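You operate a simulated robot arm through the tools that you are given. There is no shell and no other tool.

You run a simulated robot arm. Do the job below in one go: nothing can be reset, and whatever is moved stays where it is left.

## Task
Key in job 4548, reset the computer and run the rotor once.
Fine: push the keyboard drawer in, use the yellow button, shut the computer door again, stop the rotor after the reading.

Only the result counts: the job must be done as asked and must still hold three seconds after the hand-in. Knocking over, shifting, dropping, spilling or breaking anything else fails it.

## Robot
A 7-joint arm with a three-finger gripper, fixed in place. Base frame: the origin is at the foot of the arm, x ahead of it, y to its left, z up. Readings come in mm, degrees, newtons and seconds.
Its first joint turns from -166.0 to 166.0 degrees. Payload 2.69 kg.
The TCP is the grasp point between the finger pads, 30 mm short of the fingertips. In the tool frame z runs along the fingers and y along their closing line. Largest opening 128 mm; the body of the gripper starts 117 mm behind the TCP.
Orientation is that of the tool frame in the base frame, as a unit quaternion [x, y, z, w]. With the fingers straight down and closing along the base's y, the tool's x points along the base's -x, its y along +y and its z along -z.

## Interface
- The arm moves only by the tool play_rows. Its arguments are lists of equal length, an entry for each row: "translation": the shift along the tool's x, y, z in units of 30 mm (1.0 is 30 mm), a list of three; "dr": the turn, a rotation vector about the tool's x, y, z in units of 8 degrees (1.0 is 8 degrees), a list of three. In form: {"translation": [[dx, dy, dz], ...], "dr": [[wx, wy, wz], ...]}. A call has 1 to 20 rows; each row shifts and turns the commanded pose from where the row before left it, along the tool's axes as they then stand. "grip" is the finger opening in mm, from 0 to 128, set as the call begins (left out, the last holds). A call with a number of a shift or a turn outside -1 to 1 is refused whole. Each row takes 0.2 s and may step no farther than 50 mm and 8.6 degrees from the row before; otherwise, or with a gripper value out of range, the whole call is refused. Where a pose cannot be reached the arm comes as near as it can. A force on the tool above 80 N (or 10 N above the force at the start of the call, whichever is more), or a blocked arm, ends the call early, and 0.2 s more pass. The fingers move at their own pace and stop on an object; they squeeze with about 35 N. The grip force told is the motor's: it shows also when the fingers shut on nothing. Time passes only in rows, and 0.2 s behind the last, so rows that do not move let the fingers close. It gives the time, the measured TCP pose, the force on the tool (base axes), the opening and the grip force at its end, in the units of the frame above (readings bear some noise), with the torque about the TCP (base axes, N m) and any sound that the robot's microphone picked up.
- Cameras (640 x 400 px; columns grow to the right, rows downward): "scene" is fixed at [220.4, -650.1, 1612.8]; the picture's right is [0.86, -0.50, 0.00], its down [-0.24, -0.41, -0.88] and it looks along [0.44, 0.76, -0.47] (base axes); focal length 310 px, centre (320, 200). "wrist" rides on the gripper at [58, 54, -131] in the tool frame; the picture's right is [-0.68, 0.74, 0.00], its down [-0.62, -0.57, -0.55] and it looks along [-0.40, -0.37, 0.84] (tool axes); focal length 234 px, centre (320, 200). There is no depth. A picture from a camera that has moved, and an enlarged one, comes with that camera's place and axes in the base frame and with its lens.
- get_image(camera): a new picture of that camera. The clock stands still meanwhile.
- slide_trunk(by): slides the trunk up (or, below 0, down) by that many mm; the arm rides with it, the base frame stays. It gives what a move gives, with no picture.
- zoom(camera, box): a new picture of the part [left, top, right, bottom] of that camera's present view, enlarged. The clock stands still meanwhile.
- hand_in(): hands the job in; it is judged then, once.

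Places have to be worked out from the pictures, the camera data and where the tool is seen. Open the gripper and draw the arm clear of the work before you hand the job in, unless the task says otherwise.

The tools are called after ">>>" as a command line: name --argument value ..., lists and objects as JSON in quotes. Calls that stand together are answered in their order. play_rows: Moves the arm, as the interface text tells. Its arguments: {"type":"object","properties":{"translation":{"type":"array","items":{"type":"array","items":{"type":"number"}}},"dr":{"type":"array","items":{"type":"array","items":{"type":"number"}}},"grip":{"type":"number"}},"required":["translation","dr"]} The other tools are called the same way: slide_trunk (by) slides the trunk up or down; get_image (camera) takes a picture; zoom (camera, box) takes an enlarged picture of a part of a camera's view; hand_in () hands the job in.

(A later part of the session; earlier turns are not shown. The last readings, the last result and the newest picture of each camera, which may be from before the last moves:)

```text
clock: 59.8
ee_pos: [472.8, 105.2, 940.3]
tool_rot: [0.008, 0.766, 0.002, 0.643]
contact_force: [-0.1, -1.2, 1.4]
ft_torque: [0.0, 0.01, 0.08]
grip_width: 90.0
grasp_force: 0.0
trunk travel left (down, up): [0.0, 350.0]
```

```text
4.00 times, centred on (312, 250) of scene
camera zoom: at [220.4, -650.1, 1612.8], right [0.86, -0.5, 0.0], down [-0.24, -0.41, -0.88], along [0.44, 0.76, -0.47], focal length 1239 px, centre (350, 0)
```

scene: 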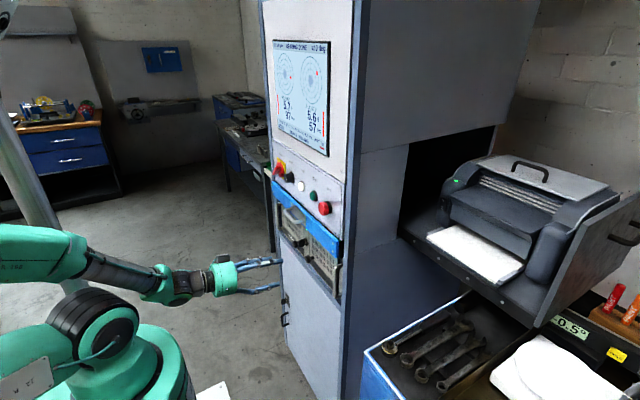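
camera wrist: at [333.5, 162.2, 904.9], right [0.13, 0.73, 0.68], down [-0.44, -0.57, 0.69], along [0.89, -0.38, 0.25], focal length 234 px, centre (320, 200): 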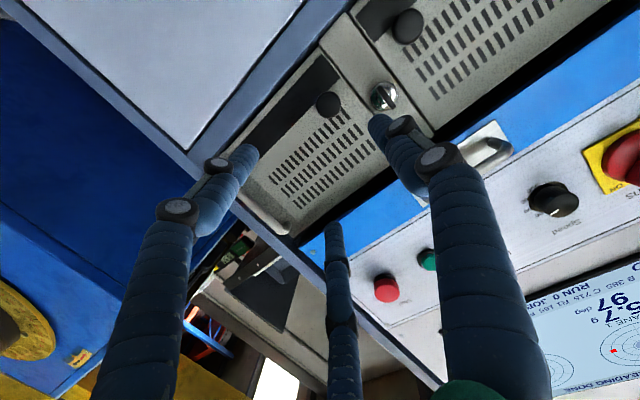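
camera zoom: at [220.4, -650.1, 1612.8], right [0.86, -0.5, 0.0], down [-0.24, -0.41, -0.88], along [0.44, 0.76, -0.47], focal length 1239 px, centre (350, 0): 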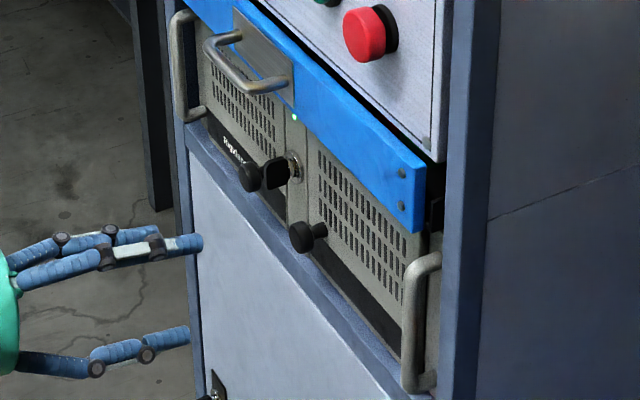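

Both views agree: right knob head at about (620, 130, 904), left at (620, 233, 904). I line the open gripper (60 mm) up with the right door's knob and come to just before it.

>>> play_rows --translation '[[0.565, 0.41, 0.095], [0.565, 0.41, 0.095], [-0.116, 0.006, 0.657], [-0.116, 0.006, 0.657], [-0.116, 0.006, 0.657], [-0.116, 0.006, 0.657], [-0.116, 0.006, 0.657]]' --dr '[[0, 0, 0], [0, 0, 0], [0, 0, 0], [0, 0, 0], [0, 0, 0], [0, 0, 0], [0, 0, 0]]' --grip 60

>>> get_image --camera "wrist"

>>> zoom --camera "scene" --box '[255, 200, 350, 300]'

```text
clock: 61.4
ee_pos: [568.5, 128.1, 898.4]
tool_rot: [0.006, 0.77, -0.001, 0.638]
contact_force: [-0.8, 0.4, 0.1]
ft_torque: [0.0, 0.02, 0.02]
grip_width: 59.9
grasp_force: 0.1
trunk travel left (down, up): [0.0, 350.0]
```

```text
taken
camera wrist: at [427.6, 184.4, 863.9], right [0.13, 0.73, 0.67], down [-0.43, -0.57, 0.7], along [0.89, -0.38, 0.24], focal length 234 px, centre (320, 200)
```

wrist: 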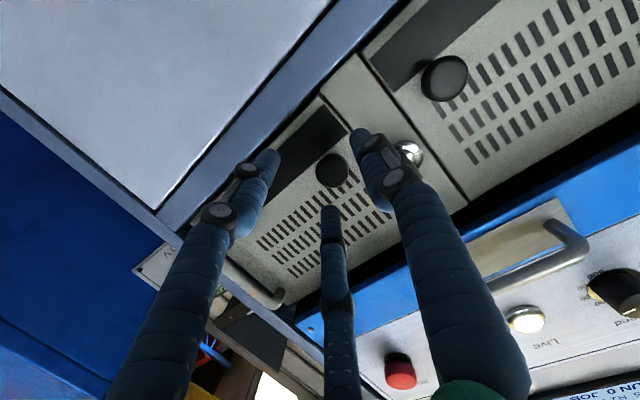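

```text
4.00 times, centred on (302, 250) of scene
camera zoom: at [220.4, -650.1, 1612.8], right [0.86, -0.5, 0.0], down [-0.24, -0.41, -0.88], along [0.44, 0.76, -0.47], focal length 1239 px, centre (390, 0)
```

zoom: 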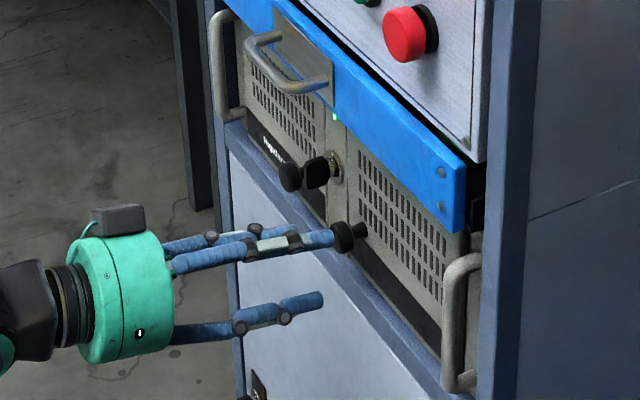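

The knob sits ahead between the fingers; it is about 9 mm higher than the present line. I raise, advance 33 mm so the pads straddle the knob, and look.

>>> play_rows --translation '[[-0.5, 0.08, 0.0], [0.0, 0, 0.5], [0.0, 0, 0.5]]' --dr '[[0, 0, 0], [0, 0, 0], [0, 0, 0]]'

>>> zoom --camera "wrist" --box '[220, 80, 480, 260]'

>>> zoom --camera "scene" --box '[275, 210, 350, 290]'

```text
clock: 62.2
ee_pos: [602.5, 130.5, 903.9]
tool_rot: [0.005, 0.77, 0.001, 0.638]
contact_force: [-0.4, -0.1, -0.1]
ft_torque: [0.01, 0.05, 0.04]
grip_width: 59.9
grasp_force: 0.0
trunk travel left (down, up): [0.0, 350.0]
```

```text
2.22 times, centred on (350, 170) of wrist
camera zoom: at [461.7, 186.4, 871.9], right [0.13, 0.73, 0.67], down [-0.43, -0.57, 0.7], along [0.89, -0.38, 0.24], focal length 520 px, centre (253, 267)
```

zoom: 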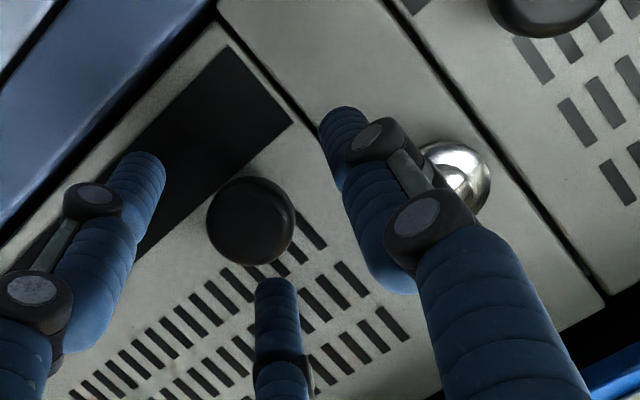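

```text
5.00 times, centred on (312, 250) of scene
camera zoom: at [220.4, -650.1, 1612.8], right [0.86, -0.5, 0.0], down [-0.24, -0.41, -0.88], along [0.44, 0.76, -0.47], focal length 1549 px, centre (358, -50)
```

zoom: 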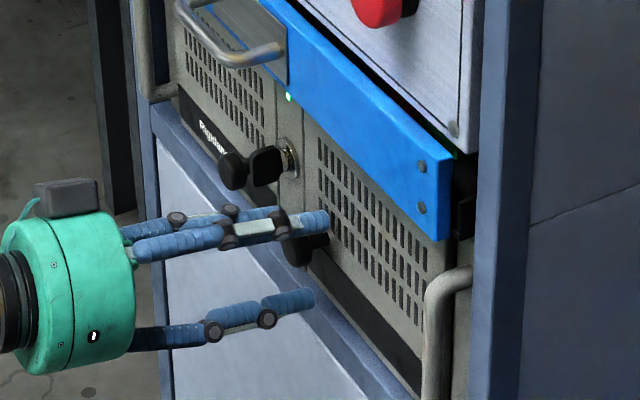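

The knob lies between the finger pads. I close the gripper on it.

>>> play_rows --translation '[[0, 0, 0], [0, 0, 0], [0, 0, 0]]' --dr '[[0, 0, 0], [0, 0, 0], [0, 0, 0]]' --grip 10

>>> zoom --camera "wrist" --box '[220, 80, 480, 260]'

```text
clock: 63.0
ee_pos: [602.7, 130.1, 907.7]
tool_rot: [0.007, 0.769, 0.0, 0.64]
contact_force: [2.7, -16.1, 12.7]
ft_torque: [-0.07, -0.3, -0.23]
grip_width: 29.0
grasp_force: 14.2
trunk travel left (down, up): [0.0, 350.0]
```

```text
2.22 times, centred on (350, 170) of wrist
camera zoom: at [462.5, 185.8, 873.0], right [0.13, 0.73, 0.67], down [-0.43, -0.57, 0.7], along [0.89, -0.38, 0.24], focal length 520 px, centre (253, 267)
```

zoom: 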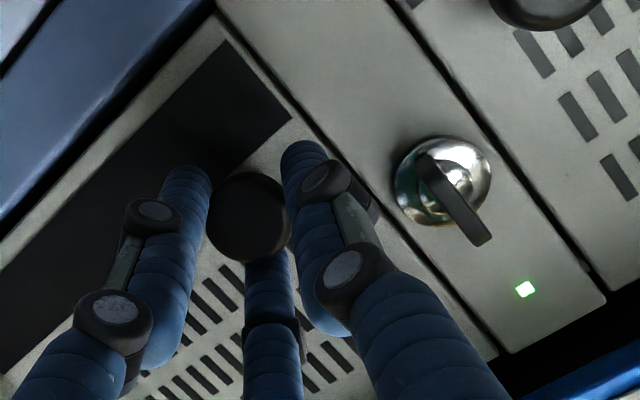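

The knob is gripped (29 mm). I pull gently 12 mm toward -x to see whether the door yields.

>>> play_rows --translation '[[0.025, 0, -0.131], [0.025, 0, -0.131], [0.025, 0, -0.131]]' --dr '[[0, 0, 0], [0, 0, 0], [0, 0, 0]]'

>>> zoom --camera "wrist" --box '[160, 0, 480, 220]'

>>> zoom --camera "scene" --box '[275, 210, 350, 290]'

```text
clock: 63.8
ee_pos: [592.5, 128.0, 908.2]
tool_rot: [0.007, 0.768, -0.001, 0.64]
contact_force: [5.8, -20.2, 19.0]
ft_torque: [0.06, -0.48, -0.24]
grip_width: 30.3
grasp_force: 15.1
trunk travel left (down, up): [0.0, 350.0]
```

```text
1.82 times, centred on (320, 110) of wrist
camera zoom: at [450.7, 185.1, 873.1], right [0.13, 0.73, 0.67], down [-0.43, -0.57, 0.7], along [0.89, -0.38, 0.24], focal length 426 px, centre (320, 364)
```

zoom: 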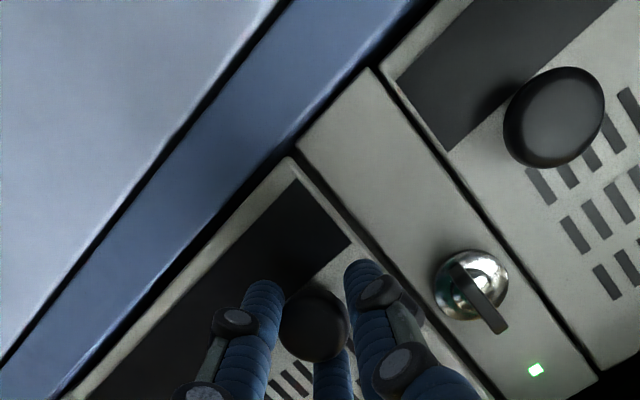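

```text
5.00 times, centred on (312, 250) of scene
camera zoom: at [220.4, -650.1, 1612.8], right [0.86, -0.5, 0.0], down [-0.24, -0.41, -0.88], along [0.44, 0.76, -0.47], focal length 1549 px, centre (358, -50)
```

zoom: 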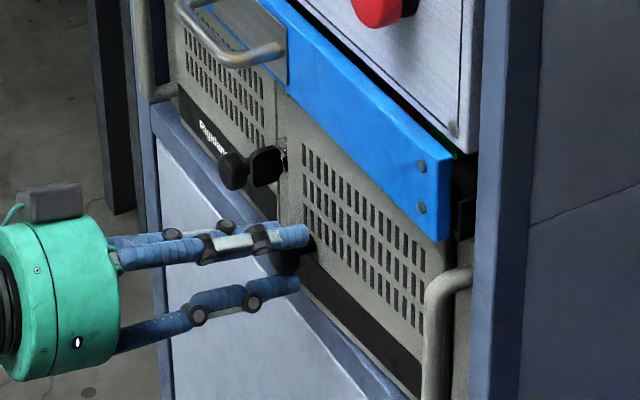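

The right door yields and swings on its outer (-y) edge. I keep pulling along an arc about that hinge (y≈-24), yawing the tool with the door.

>>> play_rows --translation '[[0.082, -0.163, -0.433], [0.082, -0.163, -0.433], [0.082, -0.163, -0.433], [0.082, -0.163, -0.433], [0.082, -0.163, -0.433]]' --dr '[[-0.614, 0.004, -0.116], [-0.614, 0.004, -0.116], [-0.614, 0.004, -0.116], [-0.614, 0.004, -0.116], [-0.614, 0.004, -0.116]]'

>>> get_image --camera "wrist"

>>> zoom --camera "scene" --box '[255, 200, 350, 300]'

```text
clock: 65.0
ee_pos: [456.2, 234.1, 917.1]
tool_rot: [-0.152, 0.755, 0.132, 0.624]
contact_force: [0.4, 0.4, -0.6]
ft_torque: [0.0, 0.0, -0.03]
grip_width: 9.8
grasp_force: 0.1
out of reach, approached as far as the arm can: row 2, 3, 4, 5
trunk travel left (down, up): [0.0, 350.0]
```

```text
taken
camera wrist: at [305.4, 229.6, 884.5], right [-0.17, 0.72, 0.67], down [-0.16, -0.69, 0.7], along [0.97, 0.01, 0.24], focal length 234 px, centre (320, 200)
```

wrist: 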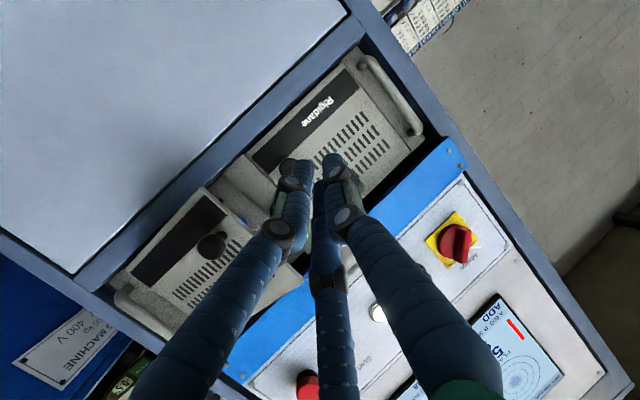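

```text
4.00 times, centred on (302, 250) of scene
camera zoom: at [220.4, -650.1, 1612.8], right [0.86, -0.5, 0.0], down [-0.24, -0.41, -0.88], along [0.44, 0.76, -0.47], focal length 1239 px, centre (390, 0)
```

zoom: 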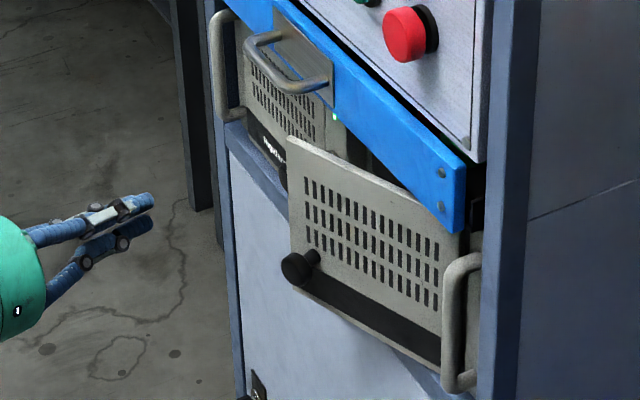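

The knob slipped free when the yawed pose went out of reach, but the right door is now open about 25°. I check the arm's posture before the next move.

>>> get_image --camera "scene"

>>> zoom --camera "wrist" --box '[100, 40, 460, 340]'

>>> zoom --camera "scene" --box '[300, 220, 350, 270]'

```text
taken
```

scene: 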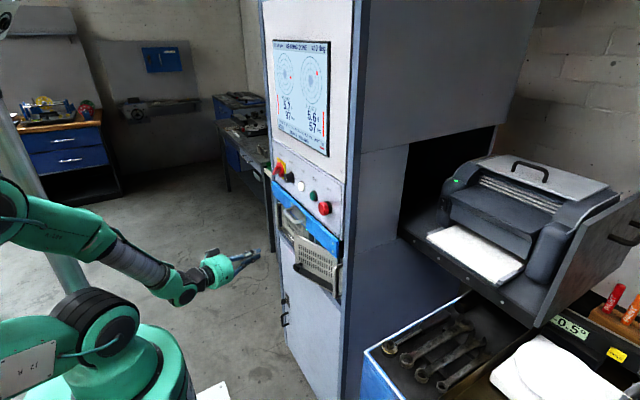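

```text
1.33 times, centred on (280, 190) of wrist
camera zoom: at [305.4, 229.6, 884.5], right [-0.17, 0.72, 0.67], down [-0.16, -0.69, 0.7], along [0.97, 0.01, 0.24], focal length 312 px, centre (373, 213)
```

zoom: 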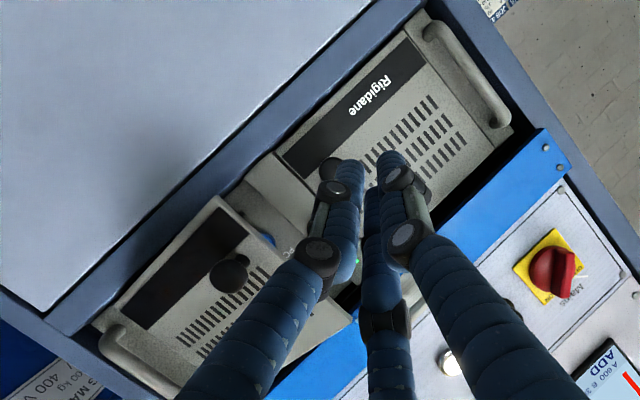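

```text
8.00 times, centred on (325, 245) of scene
camera zoom: at [220.4, -650.1, 1612.8], right [0.86, -0.5, 0.0], down [-0.24, -0.41, -0.88], along [0.44, 0.76, -0.47], focal length 2478 px, centre (280, -160)
```

zoom: 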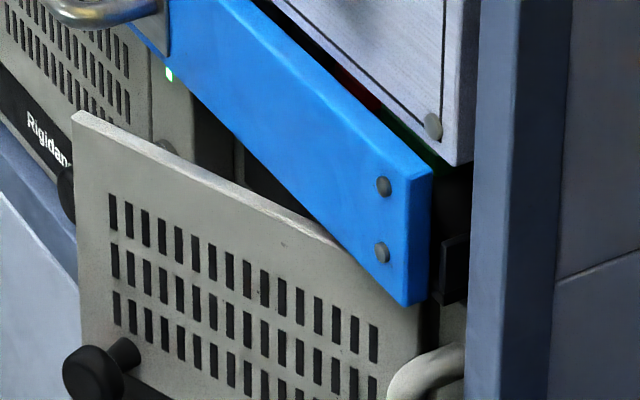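

In the gap behind the right door something blue and lettering can be seen; I zoom in there.

>>> zoom --camera "wrist" --box '[255, 170, 325, 240]'

>>> zoom --camera "wrist" --box '[190, 160, 310, 270]'

```text
5.71 times, centred on (290, 205) of wrist
camera zoom: at [305.4, 229.6, 884.5], right [-0.17, 0.72, 0.67], down [-0.16, -0.69, 0.7], along [0.97, 0.01, 0.24], focal length 1338 px, centre (491, 171)
```

zoom: 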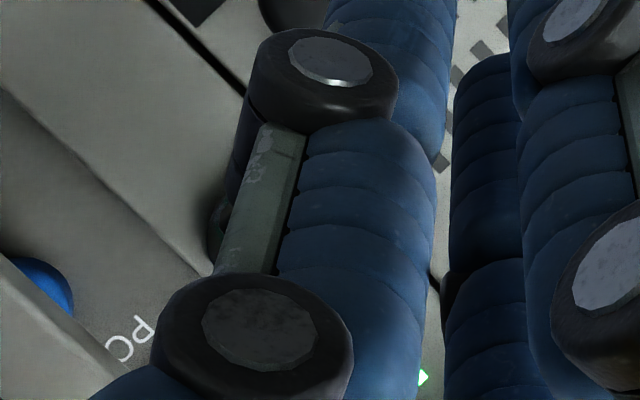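

```text
3.64 times, centred on (250, 215) of wrist
camera zoom: at [305.4, 229.6, 884.5], right [-0.17, 0.72, 0.67], down [-0.16, -0.69, 0.7], along [0.97, 0.01, 0.24], focal length 852 px, centre (574, 146)
```

zoom: 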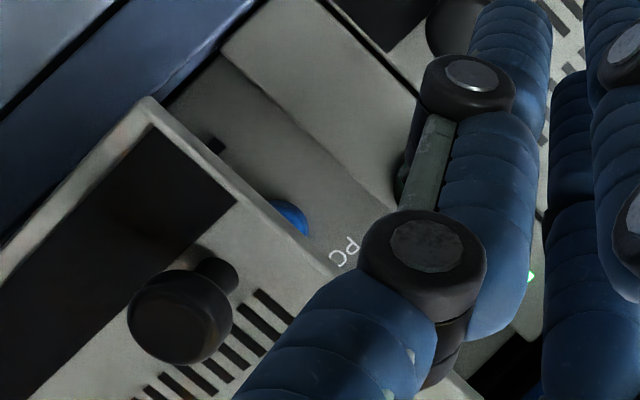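

Behind the right door there is an inner panel with a "PC" legend and a blue button, so that is the right door. I bring the commanded pose back from the cabinet and undo the yaw, keeping the tips well clear of the door.

>>> play_rows --translation '[[0.075, 0.7125, -0.397], [0.075, 0.7125, -0.397], [0.075, 0.7125, -0.397], [0.075, 0.7125, -0.397], [0, 0, 0], [0, 0, 0], [0, 0, 0], [0, 0, 0], [0, 0, 0]]' --dr '[[0, 0, 0], [0, 0, 0], [0, 0, 0], [0, 0, 0], [0.614, 0, 0.116], [0.614, 0, 0.116], [0.614, 0, 0.116], [0.614, 0, 0.116], [0.614, 0, 0.116]]' --grip 0

>>> get_image --camera "wrist"

>>> get_image --camera "scene"

```text
clock: 67.0
ee_pos: [377.6, 290.5, 918.5]
tool_rot: [0.006, 0.77, -0.001, 0.638]
contact_force: [-0.3, -0.6, -0.5]
ft_torque: [0.0, -0.02, 0.03]
grip_width: 2.3
grasp_force: 31.8
trunk travel left (down, up): [0.0, 350.0]
```

```text
taken
camera wrist: at [236.7, 347.7, 885.1], right [0.13, 0.73, 0.67], down [-0.43, -0.57, 0.7], along [0.89, -0.38, 0.24], focal length 234 px, centre (320, 200)
```

wrist: 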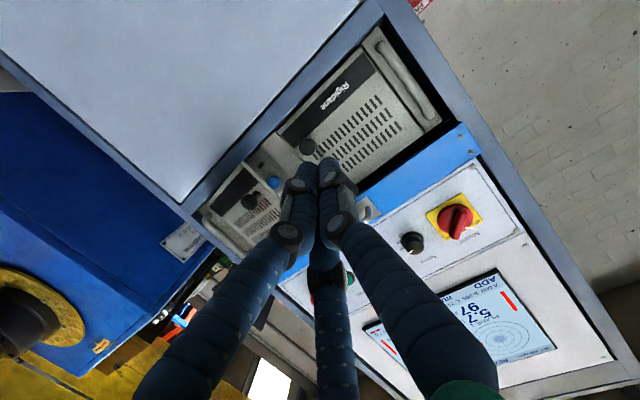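

```text
taken
```

scene: 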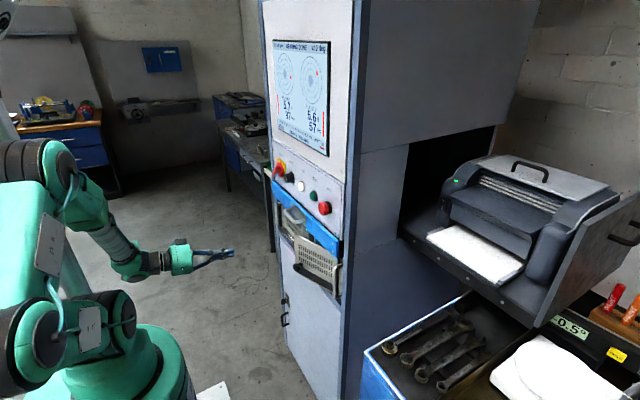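

The pose is sane again: (378, 290, 918), yaw 0. From here I can look into the opened gap; I zoom there.

>>> zoom --camera "wrist" --box '[200, 120, 340, 220]'

```text
4.00 times, centred on (270, 170) of wrist
camera zoom: at [236.7, 347.7, 885.1], right [0.13, 0.73, 0.67], down [-0.43, -0.57, 0.7], along [0.89, -0.38, 0.24], focal length 937 px, centre (520, 320)
```

zoom: 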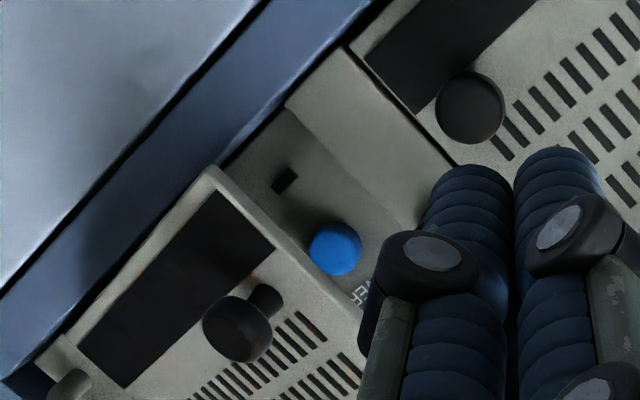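

The blue button is near (665, 118, 911). The door's free edge is now at about (581, 148). I bring the closed fingers to x≈572, y≈174 (tips behind the door's edge), ready to sweep the door open toward -y.

>>> play_rows --translation '[[0, -0.744, 0.635], [0, -0.744, 0.635], [0, -0.744, 0.635], [0, -0.744, 0.635], [0, -0.744, 0.635]]' --dr '[[0, 0, 0], [0, 0, 0], [0, 0, 0], [0, 0, 0], [0, 0, 0]]'

>>> play_rows --translation '[[-0.158, -0.025, 0.835], [-0.158, -0.025, 0.835]]' --dr '[[0, 0, 0], [0, 0, 0]]'

>>> get_image --camera "wrist"

>>> zoom --camera "scene" --box '[255, 200, 350, 300]'

```text
clock: 68.2
ee_pos: [469.1, 177.0, 902.2]
tool_rot: [0.005, 0.77, 0.0, 0.637]
contact_force: [0.5, -0.1, -1.2]
ft_torque: [0.02, 0.05, 0.01]
grip_width: 2.1
grasp_force: 31.5
trunk travel left (down, up): [0.0, 350.0]
```

```text
clock: 68.8
ee_pos: [521.1, 177.3, 899.5]
tool_rot: [0.006, 0.771, -0.001, 0.637]
contact_force: [0.0, -0.5, -0.5]
ft_torque: [0.0, -0.03, 0.02]
grip_width: 2.2
grasp_force: 31.2
trunk travel left (down, up): [0.0, 350.0]
```

```text
taken
camera wrist: at [380.9, 234.4, 865.8], right [0.13, 0.73, 0.67], down [-0.43, -0.57, 0.7], along [0.89, -0.38, 0.24], focal length 234 px, centre (320, 200)
```

wrist: 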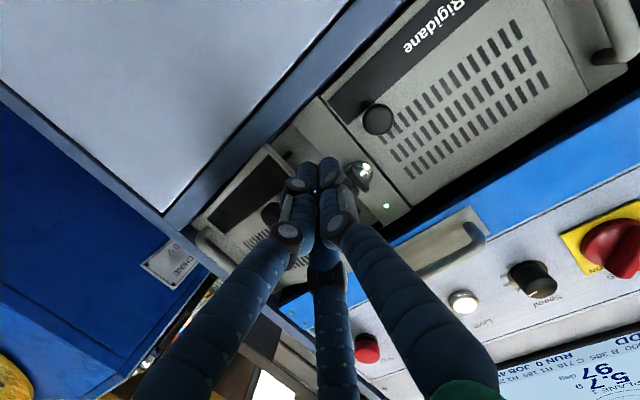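

```text
4.00 times, centred on (302, 250) of scene
camera zoom: at [220.4, -650.1, 1612.8], right [0.86, -0.5, 0.0], down [-0.24, -0.41, -0.88], along [0.44, 0.76, -0.47], focal length 1239 px, centre (390, 0)
```

zoom: 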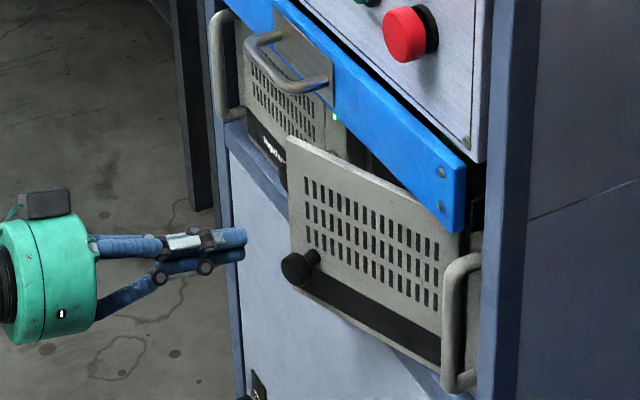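

The tip is in line to pass the door's edge; I advance 50 mm more so it is behind the door.

>>> play_rows --translation '[[-0.158, 0, 0.835], [-0.158, 0, 0.835]]' --dr '[[0, 0, 0], [0, 0, 0]]'

>>> zoom --camera "wrist" --box '[180, 80, 440, 260]'

>>> zoom --camera "scene" --box '[255, 200, 350, 300]'

```text
clock: 69.4
ee_pos: [573.3, 176.7, 899.8]
tool_rot: [0.006, 0.77, -0.001, 0.638]
contact_force: [-0.5, -0.4, 0.8]
ft_torque: [-0.04, 0.02, -0.01]
grip_width: 2.1
grasp_force: 31.5
trunk travel left (down, up): [0.0, 350.0]
```

```text
2.22 times, centred on (310, 170) of wrist
camera zoom: at [432.4, 232.1, 867.0], right [0.13, 0.73, 0.67], down [-0.43, -0.57, 0.7], along [0.89, -0.38, 0.24], focal length 520 px, centre (342, 267)
```

zoom: 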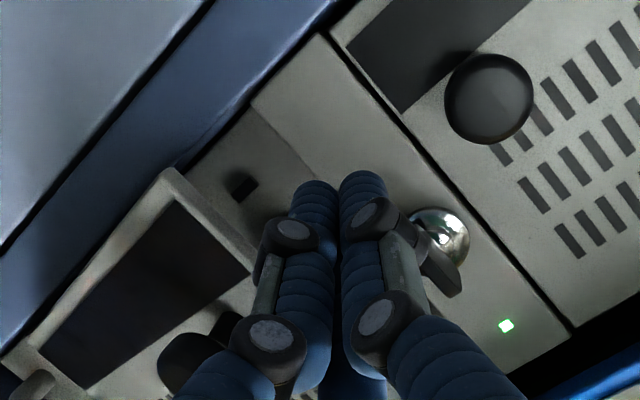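

```text
4.00 times, centred on (302, 250) of scene
camera zoom: at [220.4, -650.1, 1612.8], right [0.86, -0.5, 0.0], down [-0.24, -0.41, -0.88], along [0.44, 0.76, -0.47], focal length 1239 px, centre (390, 0)
```

zoom: 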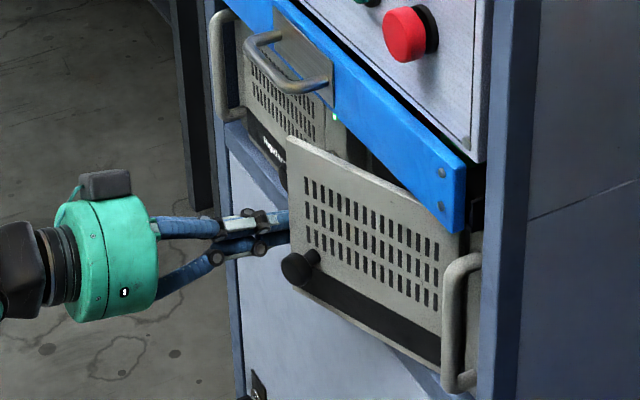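

The fingertips are behind the door's edge. I sweep toward -y in 15 mm rows to swing the door open.

>>> play_rows --translation '[[0, -0.5, 0], [0, -0.5, 0], [0, -0.5, 0], [0, -0.5, 0], [0, -0.5, 0], [0, -0.5, 0]]' --dr '[[0, 0, 0], [0, 0, 0], [0, 0, 0], [0, 0, 0], [0, 0, 0], [0, 0, 0]]'

>>> get_image --camera "wrist"

>>> zoom --camera "scene" --box '[255, 200, 350, 300]'

```text
clock: 70.0
ee_pos: [571.6, 160.0, 900.1]
tool_rot: [-0.004, 0.77, 0.004, 0.638]
contact_force: [-10.5, 29.1, -0.5]
ft_torque: [0.07, 0.32, 0.26]
grip_width: 2.0
grasp_force: 31.3
trunk travel left (down, up): [0.0, 350.0]
stopped in row 2: the force on the tool passed its limit at 106 N (the readings are from after the stop); the commanded pose is now the measured one
```

```text
taken
camera wrist: at [429.2, 212.9, 867.5], right [0.12, 0.74, 0.66], down [-0.42, -0.57, 0.71], along [0.9, -0.36, 0.24], focal length 234 px, centre (320, 200)
```

wrist: 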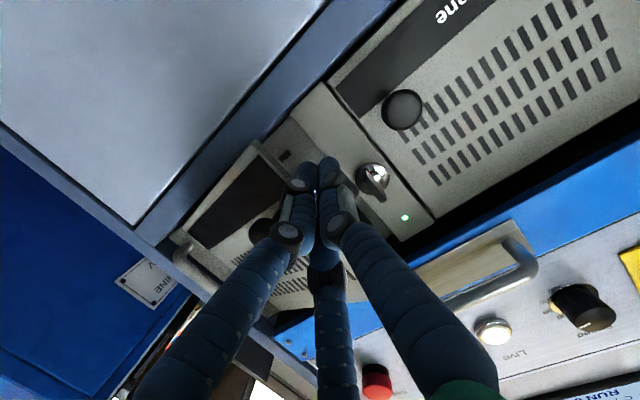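

```text
4.00 times, centred on (302, 250) of scene
camera zoom: at [220.4, -650.1, 1612.8], right [0.86, -0.5, 0.0], down [-0.24, -0.41, -0.88], along [0.44, 0.76, -0.47], focal length 1239 px, centre (390, 0)
```

zoom: 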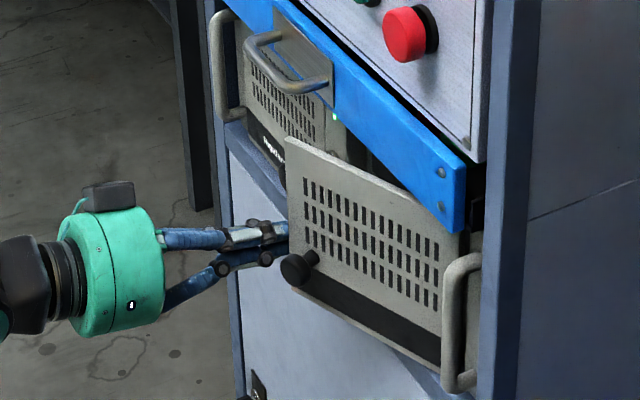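

Hitting the door's edge at speed was too hard (the lever is short at this angle). I try again much more slowly, 3 mm per row.

>>> play_rows --translation '[[0, -0.08, 0], [0, -0.08, 0], [0, -0.08, 0], [0, -0.08, 0], [0, -0.08, 0], [0, -0.08, 0], [0, -0.1, 0], [0, -0.1, 0], [0, -0.1, 0], [0, -0.1, 0]]' --dr '[[0, 0, 0], [0, 0, 0], [0, 0, 0], [0, 0, 0], [0, 0, 0], [0, 0, 0], [0, 0, 0], [0, 0, 0], [0, 0, 0], [0, 0, 0]]'

>>> zoom --camera "scene" --box '[255, 200, 350, 300]'

>>> zoom --camera "wrist" --box '[180, 80, 440, 260]'

```text
clock: 70.5
ee_pos: [571.3, 159.6, 901.3]
tool_rot: [-0.008, 0.771, 0.006, 0.637]
contact_force: [-7.6, 21.2, -1.1]
ft_torque: [0.08, 0.24, 0.2]
grip_width: 2.3
grasp_force: 31.4
trunk travel left (down, up): [0.0, 350.0]
stopped in row 2: the force on the tool passed its limit at 85 N (the readings are from after the stop); the commanded pose is now the measured one
```

```text
4.00 times, centred on (302, 250) of scene
camera zoom: at [220.4, -650.1, 1612.8], right [0.86, -0.5, 0.0], down [-0.24, -0.41, -0.88], along [0.44, 0.76, -0.47], focal length 1239 px, centre (390, 0)
```

zoom: 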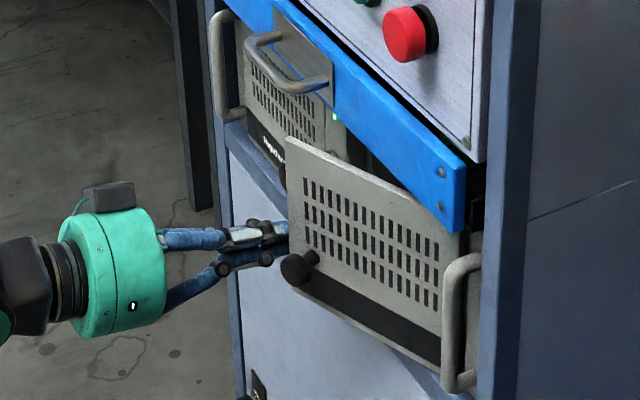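

```text
2.22 times, centred on (310, 170) of wrist
camera zoom: at [428.8, 211.5, 867.5], right [0.11, 0.74, 0.66], down [-0.41, -0.57, 0.71], along [0.9, -0.35, 0.24], focal length 520 px, centre (342, 267)
```

zoom: 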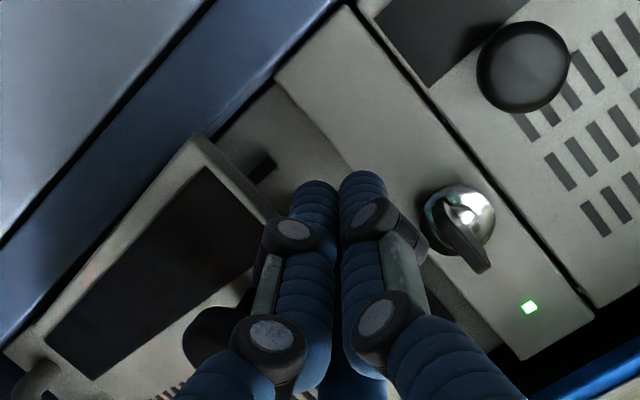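

Pushing sideways on the edge jams, so I'll regrip the knob and pull further instead. First I free the fingers (+y), back out 100 mm and line up with the knob's new place, about (566, 108).

>>> play_rows --translation '[[0, 0.55, 0], [0.158, 0, -0.835], [0.158, 0, -0.835], [0.158, 0, -0.835], [0.158, 0, -0.835], [0, -0.75, 0], [0, -0.75, 0], [0, -0.75, 0]]' --dr '[[0, 0, 0], [0, 0, 0], [0, 0, 0], [0, 0, 0], [0, 0, 0], [0, 0, 0], [0, 0, 0], [0, 0, 0]]'

>>> play_rows --translation '[[0, 0, 0], [0, 0, 0]]' --dr '[[0, 0, 0], [0, 0, 0]]' --grip 64

>>> get_image --camera "wrist"

>>> zoom --camera "scene" --box '[255, 200, 350, 300]'

```text
clock: 72.3
ee_pos: [472.2, 104.3, 902.4]
tool_rot: [-0.006, 0.771, 0.007, 0.637]
contact_force: [0.7, -0.4, 0.6]
ft_torque: [0.03, -0.03, 0.03]
grip_width: 2.1
grasp_force: 31.4
trunk travel left (down, up): [0.0, 350.0]
```

```text
clock: 72.9
ee_pos: [471.1, 104.3, 901.9]
tool_rot: [-0.006, 0.771, 0.006, 0.637]
contact_force: [-0.4, -1.0, 0.2]
ft_torque: [0.02, 0.03, 0.0]
grip_width: 64.1
grasp_force: 0.2
trunk travel left (down, up): [0.0, 350.0]
```

```text
taken
camera wrist: at [328.9, 156.4, 868.5], right [0.11, 0.74, 0.67], down [-0.41, -0.57, 0.71], along [0.9, -0.36, 0.24], focal length 234 px, centre (320, 200)
```

wrist: 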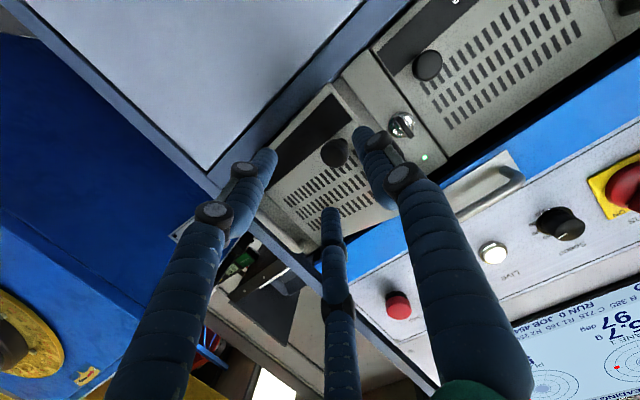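

```text
4.00 times, centred on (302, 250) of scene
camera zoom: at [220.4, -650.1, 1612.8], right [0.86, -0.5, 0.0], down [-0.24, -0.41, -0.88], along [0.44, 0.76, -0.47], focal length 1239 px, centre (390, 0)
```

zoom: 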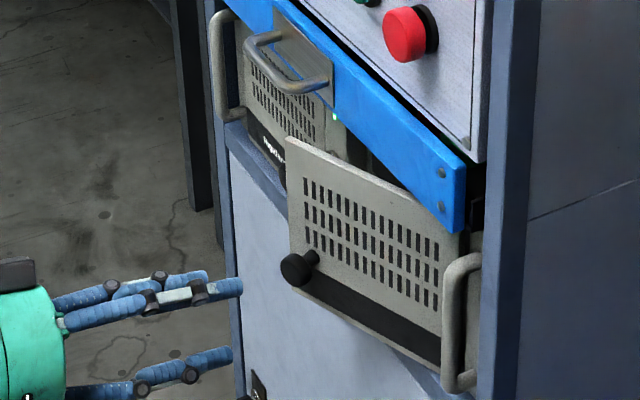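

Both views put the knob head at (567, 109.5, 904). I advance so the pads straddle it (TCP x≈545).

>>> play_rows --translation '[[-0.199, 0.032, 0.8], [-0.199, 0.032, 0.8], [-0.199, 0.032, 0.8]]' --dr '[[0, 0, 0], [0, 0, 0], [0, 0, 0]]'

>>> zoom --camera "wrist" --box '[180, 60, 480, 260]'

>>> zoom --camera "scene" --box '[255, 200, 350, 300]'

```text
clock: 73.7
ee_pos: [546.1, 108.6, 905.3]
tool_rot: [-0.006, 0.771, 0.006, 0.637]
contact_force: [-0.6, 1.0, -0.1]
ft_torque: [-0.03, 0.04, 0.01]
grip_width: 64.0
grasp_force: 0.0
trunk travel left (down, up): [0.0, 350.0]
```

```text
2.00 times, centred on (330, 160) of wrist
camera zoom: at [404.4, 160.1, 872.1], right [0.11, 0.74, 0.67], down [-0.41, -0.57, 0.71], along [0.9, -0.36, 0.24], focal length 468 px, centre (300, 280)
```

zoom: 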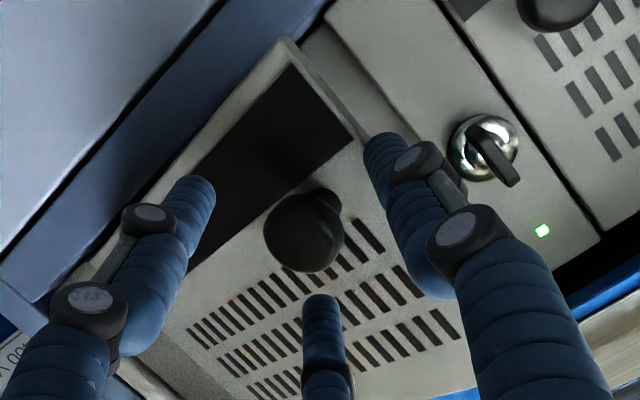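

```text
4.00 times, centred on (302, 250) of scene
camera zoom: at [220.4, -650.1, 1612.8], right [0.86, -0.5, 0.0], down [-0.24, -0.41, -0.88], along [0.44, 0.76, -0.47], focal length 1239 px, centre (390, 0)
```

zoom: 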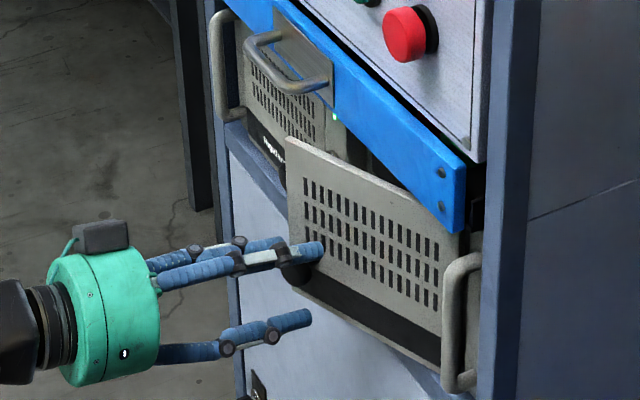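

Knob centred between the fingers. I close on it.

>>> play_rows --translation '[[0, 0, 0], [0, 0, 0], [0, 0, 0]]' --dr '[[0, 0, 0], [0, 0, 0], [0, 0, 0]]' --grip 8

```text
clock: 74.5
ee_pos: [547.0, 108.3, 907.2]
tool_rot: [-0.006, 0.771, 0.007, 0.637]
contact_force: [4.4, -9.4, 7.4]
ft_torque: [0.25, -0.3, -0.51]
grip_width: 28.2
grasp_force: 45.3
trunk travel left (down, up): [0.0, 350.0]
```

Gripped again (28 mm). I pull along the hinge's arc with the tool's heading kept fixed, three small rows first.

>>> play_rows --translation '[[0.057, -0.202, -0.301], [0.055, -0.225, -0.289], [0.051, -0.245, -0.269]]' --dr '[[0, 0, 0], [0, 0, 0], [0, 0, 0]]'

>>> zoom --camera "scene" --box '[255, 200, 350, 300]'

>>> zoom --camera "wrist" --box '[180, 60, 480, 260]'

```text
clock: 75.3
ee_pos: [519.8, 88.4, 907.3]
tool_rot: [-0.007, 0.77, 0.007, 0.638]
contact_force: [-9.7, 13.1, 21.3]
ft_torque: [0.12, -0.58, 0.53]
grip_width: 27.0
grasp_force: 44.5
trunk travel left (down, up): [0.0, 350.0]
```

```text
4.00 times, centred on (302, 250) of scene
camera zoom: at [220.4, -650.1, 1612.8], right [0.86, -0.5, 0.0], down [-0.24, -0.41, -0.88], along [0.44, 0.76, -0.47], focal length 1239 px, centre (390, 0)
```

zoom: 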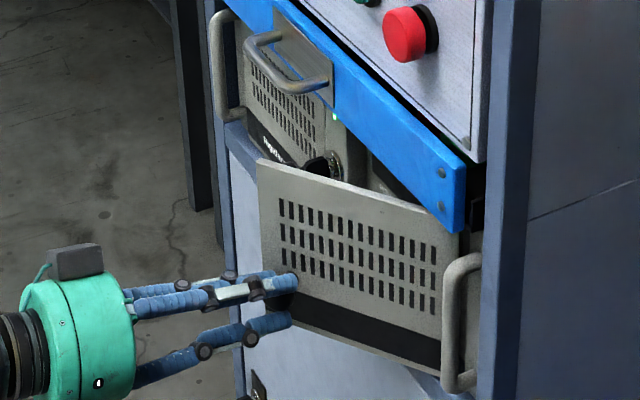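

```text
2.00 times, centred on (330, 160) of wrist
camera zoom: at [377.6, 140.2, 872.9], right [0.11, 0.74, 0.67], down [-0.41, -0.57, 0.71], along [0.9, -0.35, 0.24], focal length 468 px, centre (300, 280)
```

zoom: 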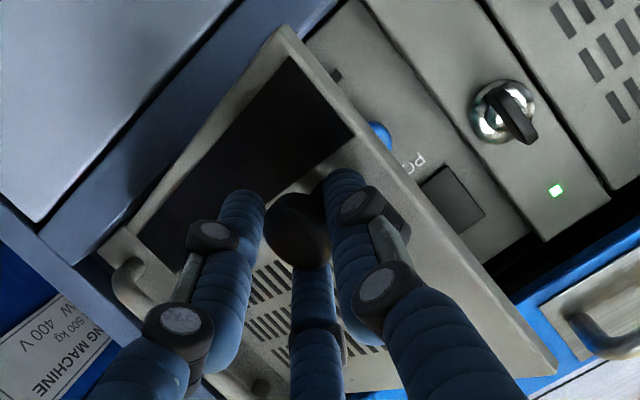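

The door follows. I continue along the arc three more rows.

>>> play_rows --translation '[[0.048, -0.266, -0.253], [0.044, -0.279, -0.234], [0.04, -0.297, -0.215]]' --dr '[[0, 0, 0], [0, 0, 0], [0, 0, 0]]'

>>> zoom --camera "scene" --box '[255, 200, 350, 300]'

>>> zoom --camera "wrist" --box '[180, 60, 480, 260]'

```text
clock: 76.1
ee_pos: [497.2, 63.7, 906.5]
tool_rot: [-0.008, 0.77, 0.006, 0.638]
contact_force: [-39.7, 39.5, 32.0]
ft_torque: [0.4, -0.9, 2.24]
grip_width: 26.6
grasp_force: 45.0
trunk travel left (down, up): [0.0, 350.0]
```

```text
4.00 times, centred on (302, 250) of scene
camera zoom: at [220.4, -650.1, 1612.8], right [0.86, -0.5, 0.0], down [-0.24, -0.41, -0.88], along [0.44, 0.76, -0.47], focal length 1239 px, centre (390, 0)
```

zoom: 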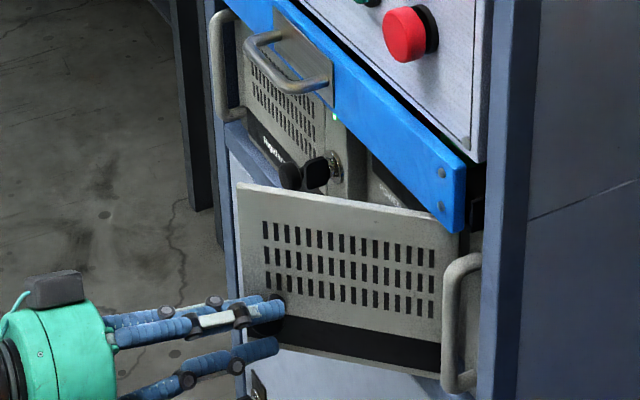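

```text
2.00 times, centred on (330, 160) of wrist
camera zoom: at [354.4, 116.6, 873.2], right [0.11, 0.74, 0.66], down [-0.41, -0.57, 0.71], along [0.9, -0.35, 0.24], focal length 468 px, centre (300, 280)
```

zoom: 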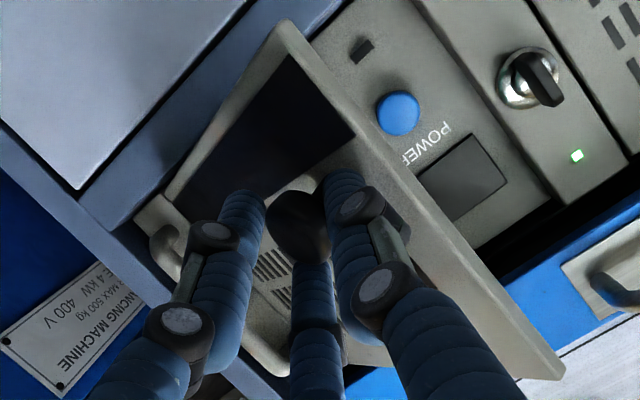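

Door at about 43°, with "POWER" beside the blue button. The grip starts to bind, so I release, back off 70 mm and then go round to push the door from behind its edge.

>>> play_rows --translation '[[0, 0, 0], [0, 0, 0], [0.11, 0, -0.6], [0.158, 0, -0.835], [0.158, 0, -0.835]]' --dr '[[0, 0, 0], [0, 0, 0], [0, 0, 0], [0, 0, 0], [0, 0, 0]]' --grip 70

>>> play_rows --translation '[[0, 0.9, 0], [0, 0.9, 0], [0, 0.9, 0], [0, 0.8, 0]]' --dr '[[0, 0, 0], [0, 0, 0], [0, 0, 0], [0, 0, 0]]' --grip 0

>>> get_image --camera "wrist"

>>> zoom --camera "scene" --box '[255, 200, 350, 300]'

```text
clock: 77.5
ee_pos: [454.3, 72.3, 934.5]
tool_rot: [-0.001, 0.755, 0.015, 0.656]
contact_force: [-0.1, 0.2, 0.6]
ft_torque: [0.04, -0.04, -0.01]
grip_width: 70.2
grasp_force: 0.1
trunk travel left (down, up): [0.0, 350.0]
stopped in row 5: the arm was blocked; the commanded pose is now the measured one
```

```text
clock: 78.5
ee_pos: [451.3, 175.1, 932.9]
tool_rot: [-0.002, 0.756, 0.015, 0.655]
contact_force: [-0.5, -0.2, 0.8]
ft_torque: [0.0, 0.0, 0.04]
grip_width: 2.2
grasp_force: 31.0
trunk travel left (down, up): [0.0, 350.0]
```

```text
taken
camera wrist: at [309.8, 227.9, 894.8], right [0.08, 0.72, 0.68], down [-0.44, -0.59, 0.68], along [0.89, -0.36, 0.27], focal length 234 px, centre (320, 200)
```

wrist: 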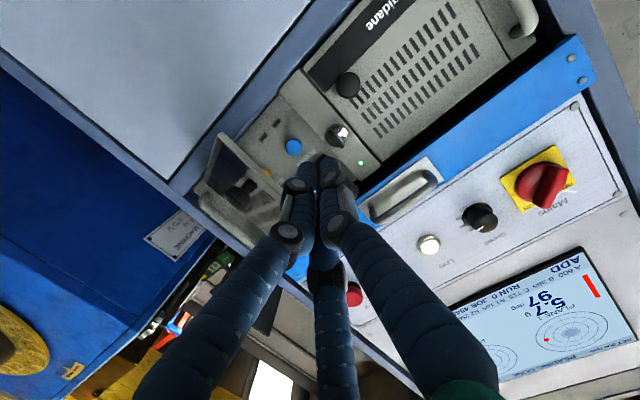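

```text
4.00 times, centred on (302, 250) of scene
camera zoom: at [220.4, -650.1, 1612.8], right [0.86, -0.5, 0.0], down [-0.24, -0.41, -0.88], along [0.44, 0.76, -0.47], focal length 1239 px, centre (390, 0)
```

zoom: 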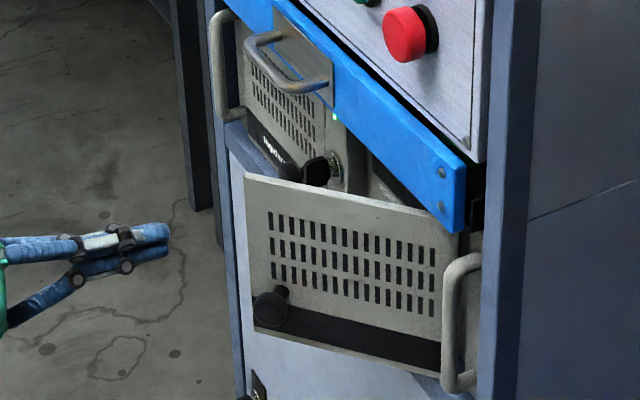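

A yellow spot now shows behind the half-open door; I zoom in on it.

>>> zoom --camera "wrist" --box '[190, 90, 370, 220]'

```text
3.08 times, centred on (280, 155) of wrist
camera zoom: at [309.8, 227.9, 894.8], right [0.08, 0.72, 0.68], down [-0.44, -0.59, 0.68], along [0.89, -0.36, 0.27], focal length 720 px, centre (443, 338)
```

zoom: 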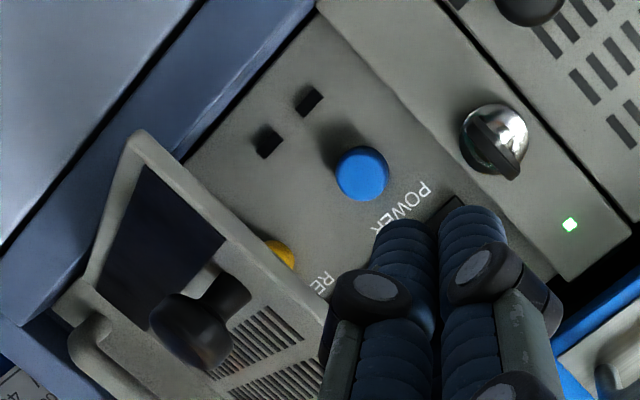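

The yellow button is labelled "RE…" (RESET), at about (660, 54, 907); the blue one is POWER and must be left alone. I advance the closed fingers behind the door's edge, now near (527, 115).

>>> play_rows --translation '[[0.007, -0.191, 0.94], [0.007, -0.191, 0.94], [0.007, -0.191, 0.94]]' --dr '[[0, 0, 0], [0, 0, 0], [0, 0, 0]]'

>>> zoom --camera "scene" --box '[255, 200, 350, 300]'

>>> zoom --camera "wrist" --box '[180, 60, 480, 260]'

```text
clock: 79.3
ee_pos: [534.7, 160.6, 922.3]
tool_rot: [-0.001, 0.756, 0.014, 0.655]
contact_force: [0.3, 0.7, 0.8]
ft_torque: [-0.01, 0.01, 0.01]
grip_width: 2.0
grasp_force: 31.0
trunk travel left (down, up): [0.0, 350.0]
```

```text
4.00 times, centred on (302, 250) of scene
camera zoom: at [220.4, -650.1, 1612.8], right [0.86, -0.5, 0.0], down [-0.24, -0.41, -0.88], along [0.44, 0.76, -0.47], focal length 1239 px, centre (390, 0)
```

zoom: 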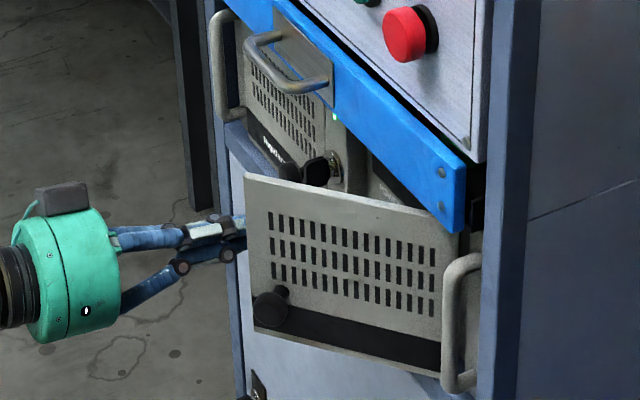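

```text
2.00 times, centred on (330, 160) of wrist
camera zoom: at [394.9, 213.2, 881.9], right [0.08, 0.72, 0.68], down [-0.44, -0.59, 0.68], along [0.89, -0.36, 0.27], focal length 468 px, centre (300, 280)
```

zoom: 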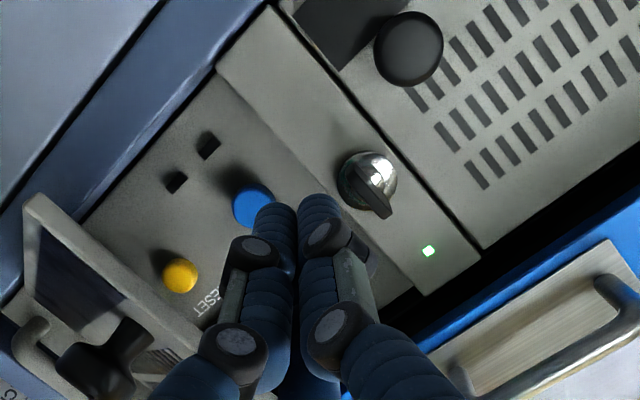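

The yellow RESET button is now plainly visible near (655, 50, 908). I sweep slowly toward -y to push the door further open.

>>> play_rows --translation '[[0, -0.25, 0], [0, -0.25, 0], [0, -0.2, 0], [0, -0.15, 0], [0, -0.12, 0], [0, -0.12, 0], [0, -0.12, 0], [0, -0.12, 0], [0, -0.12, 0], [0, -0.12, 0]]' --dr '[[0, 0, 0], [0, 0, 0], [0, 0, 0], [0, 0, 0], [0, 0, 0], [0, 0, 0], [0, 0, 0], [0, 0, 0], [0, 0, 0], [0, 0, 0]]'

>>> zoom --camera "scene" --box '[255, 200, 350, 300]'

```text
clock: 81.2
ee_pos: [533.2, 125.9, 920.8]
tool_rot: [-0.007, 0.755, 0.017, 0.656]
contact_force: [-27.2, 31.1, 7.0]
ft_torque: [-0.56, -0.35, -0.65]
grip_width: 2.1
grasp_force: 30.8
trunk travel left (down, up): [0.0, 350.0]
stopped in row 9: the force on the tool passed its limit at 86 N (the readings are from after the stop); the commanded pose is now the measured one
```

```text
4.00 times, centred on (302, 250) of scene
camera zoom: at [220.4, -650.1, 1612.8], right [0.86, -0.5, 0.0], down [-0.24, -0.41, -0.88], along [0.44, 0.76, -0.47], focal length 1239 px, centre (390, 0)
```

zoom: 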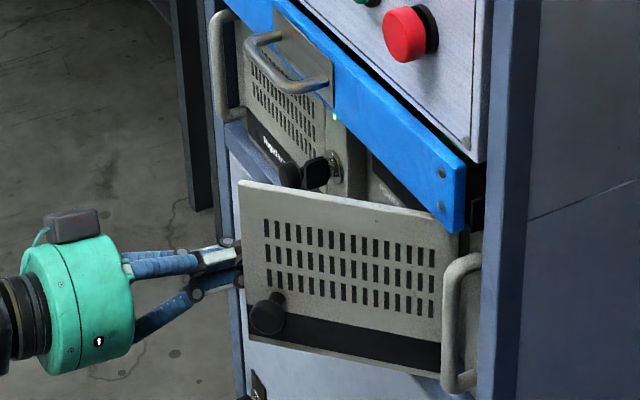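

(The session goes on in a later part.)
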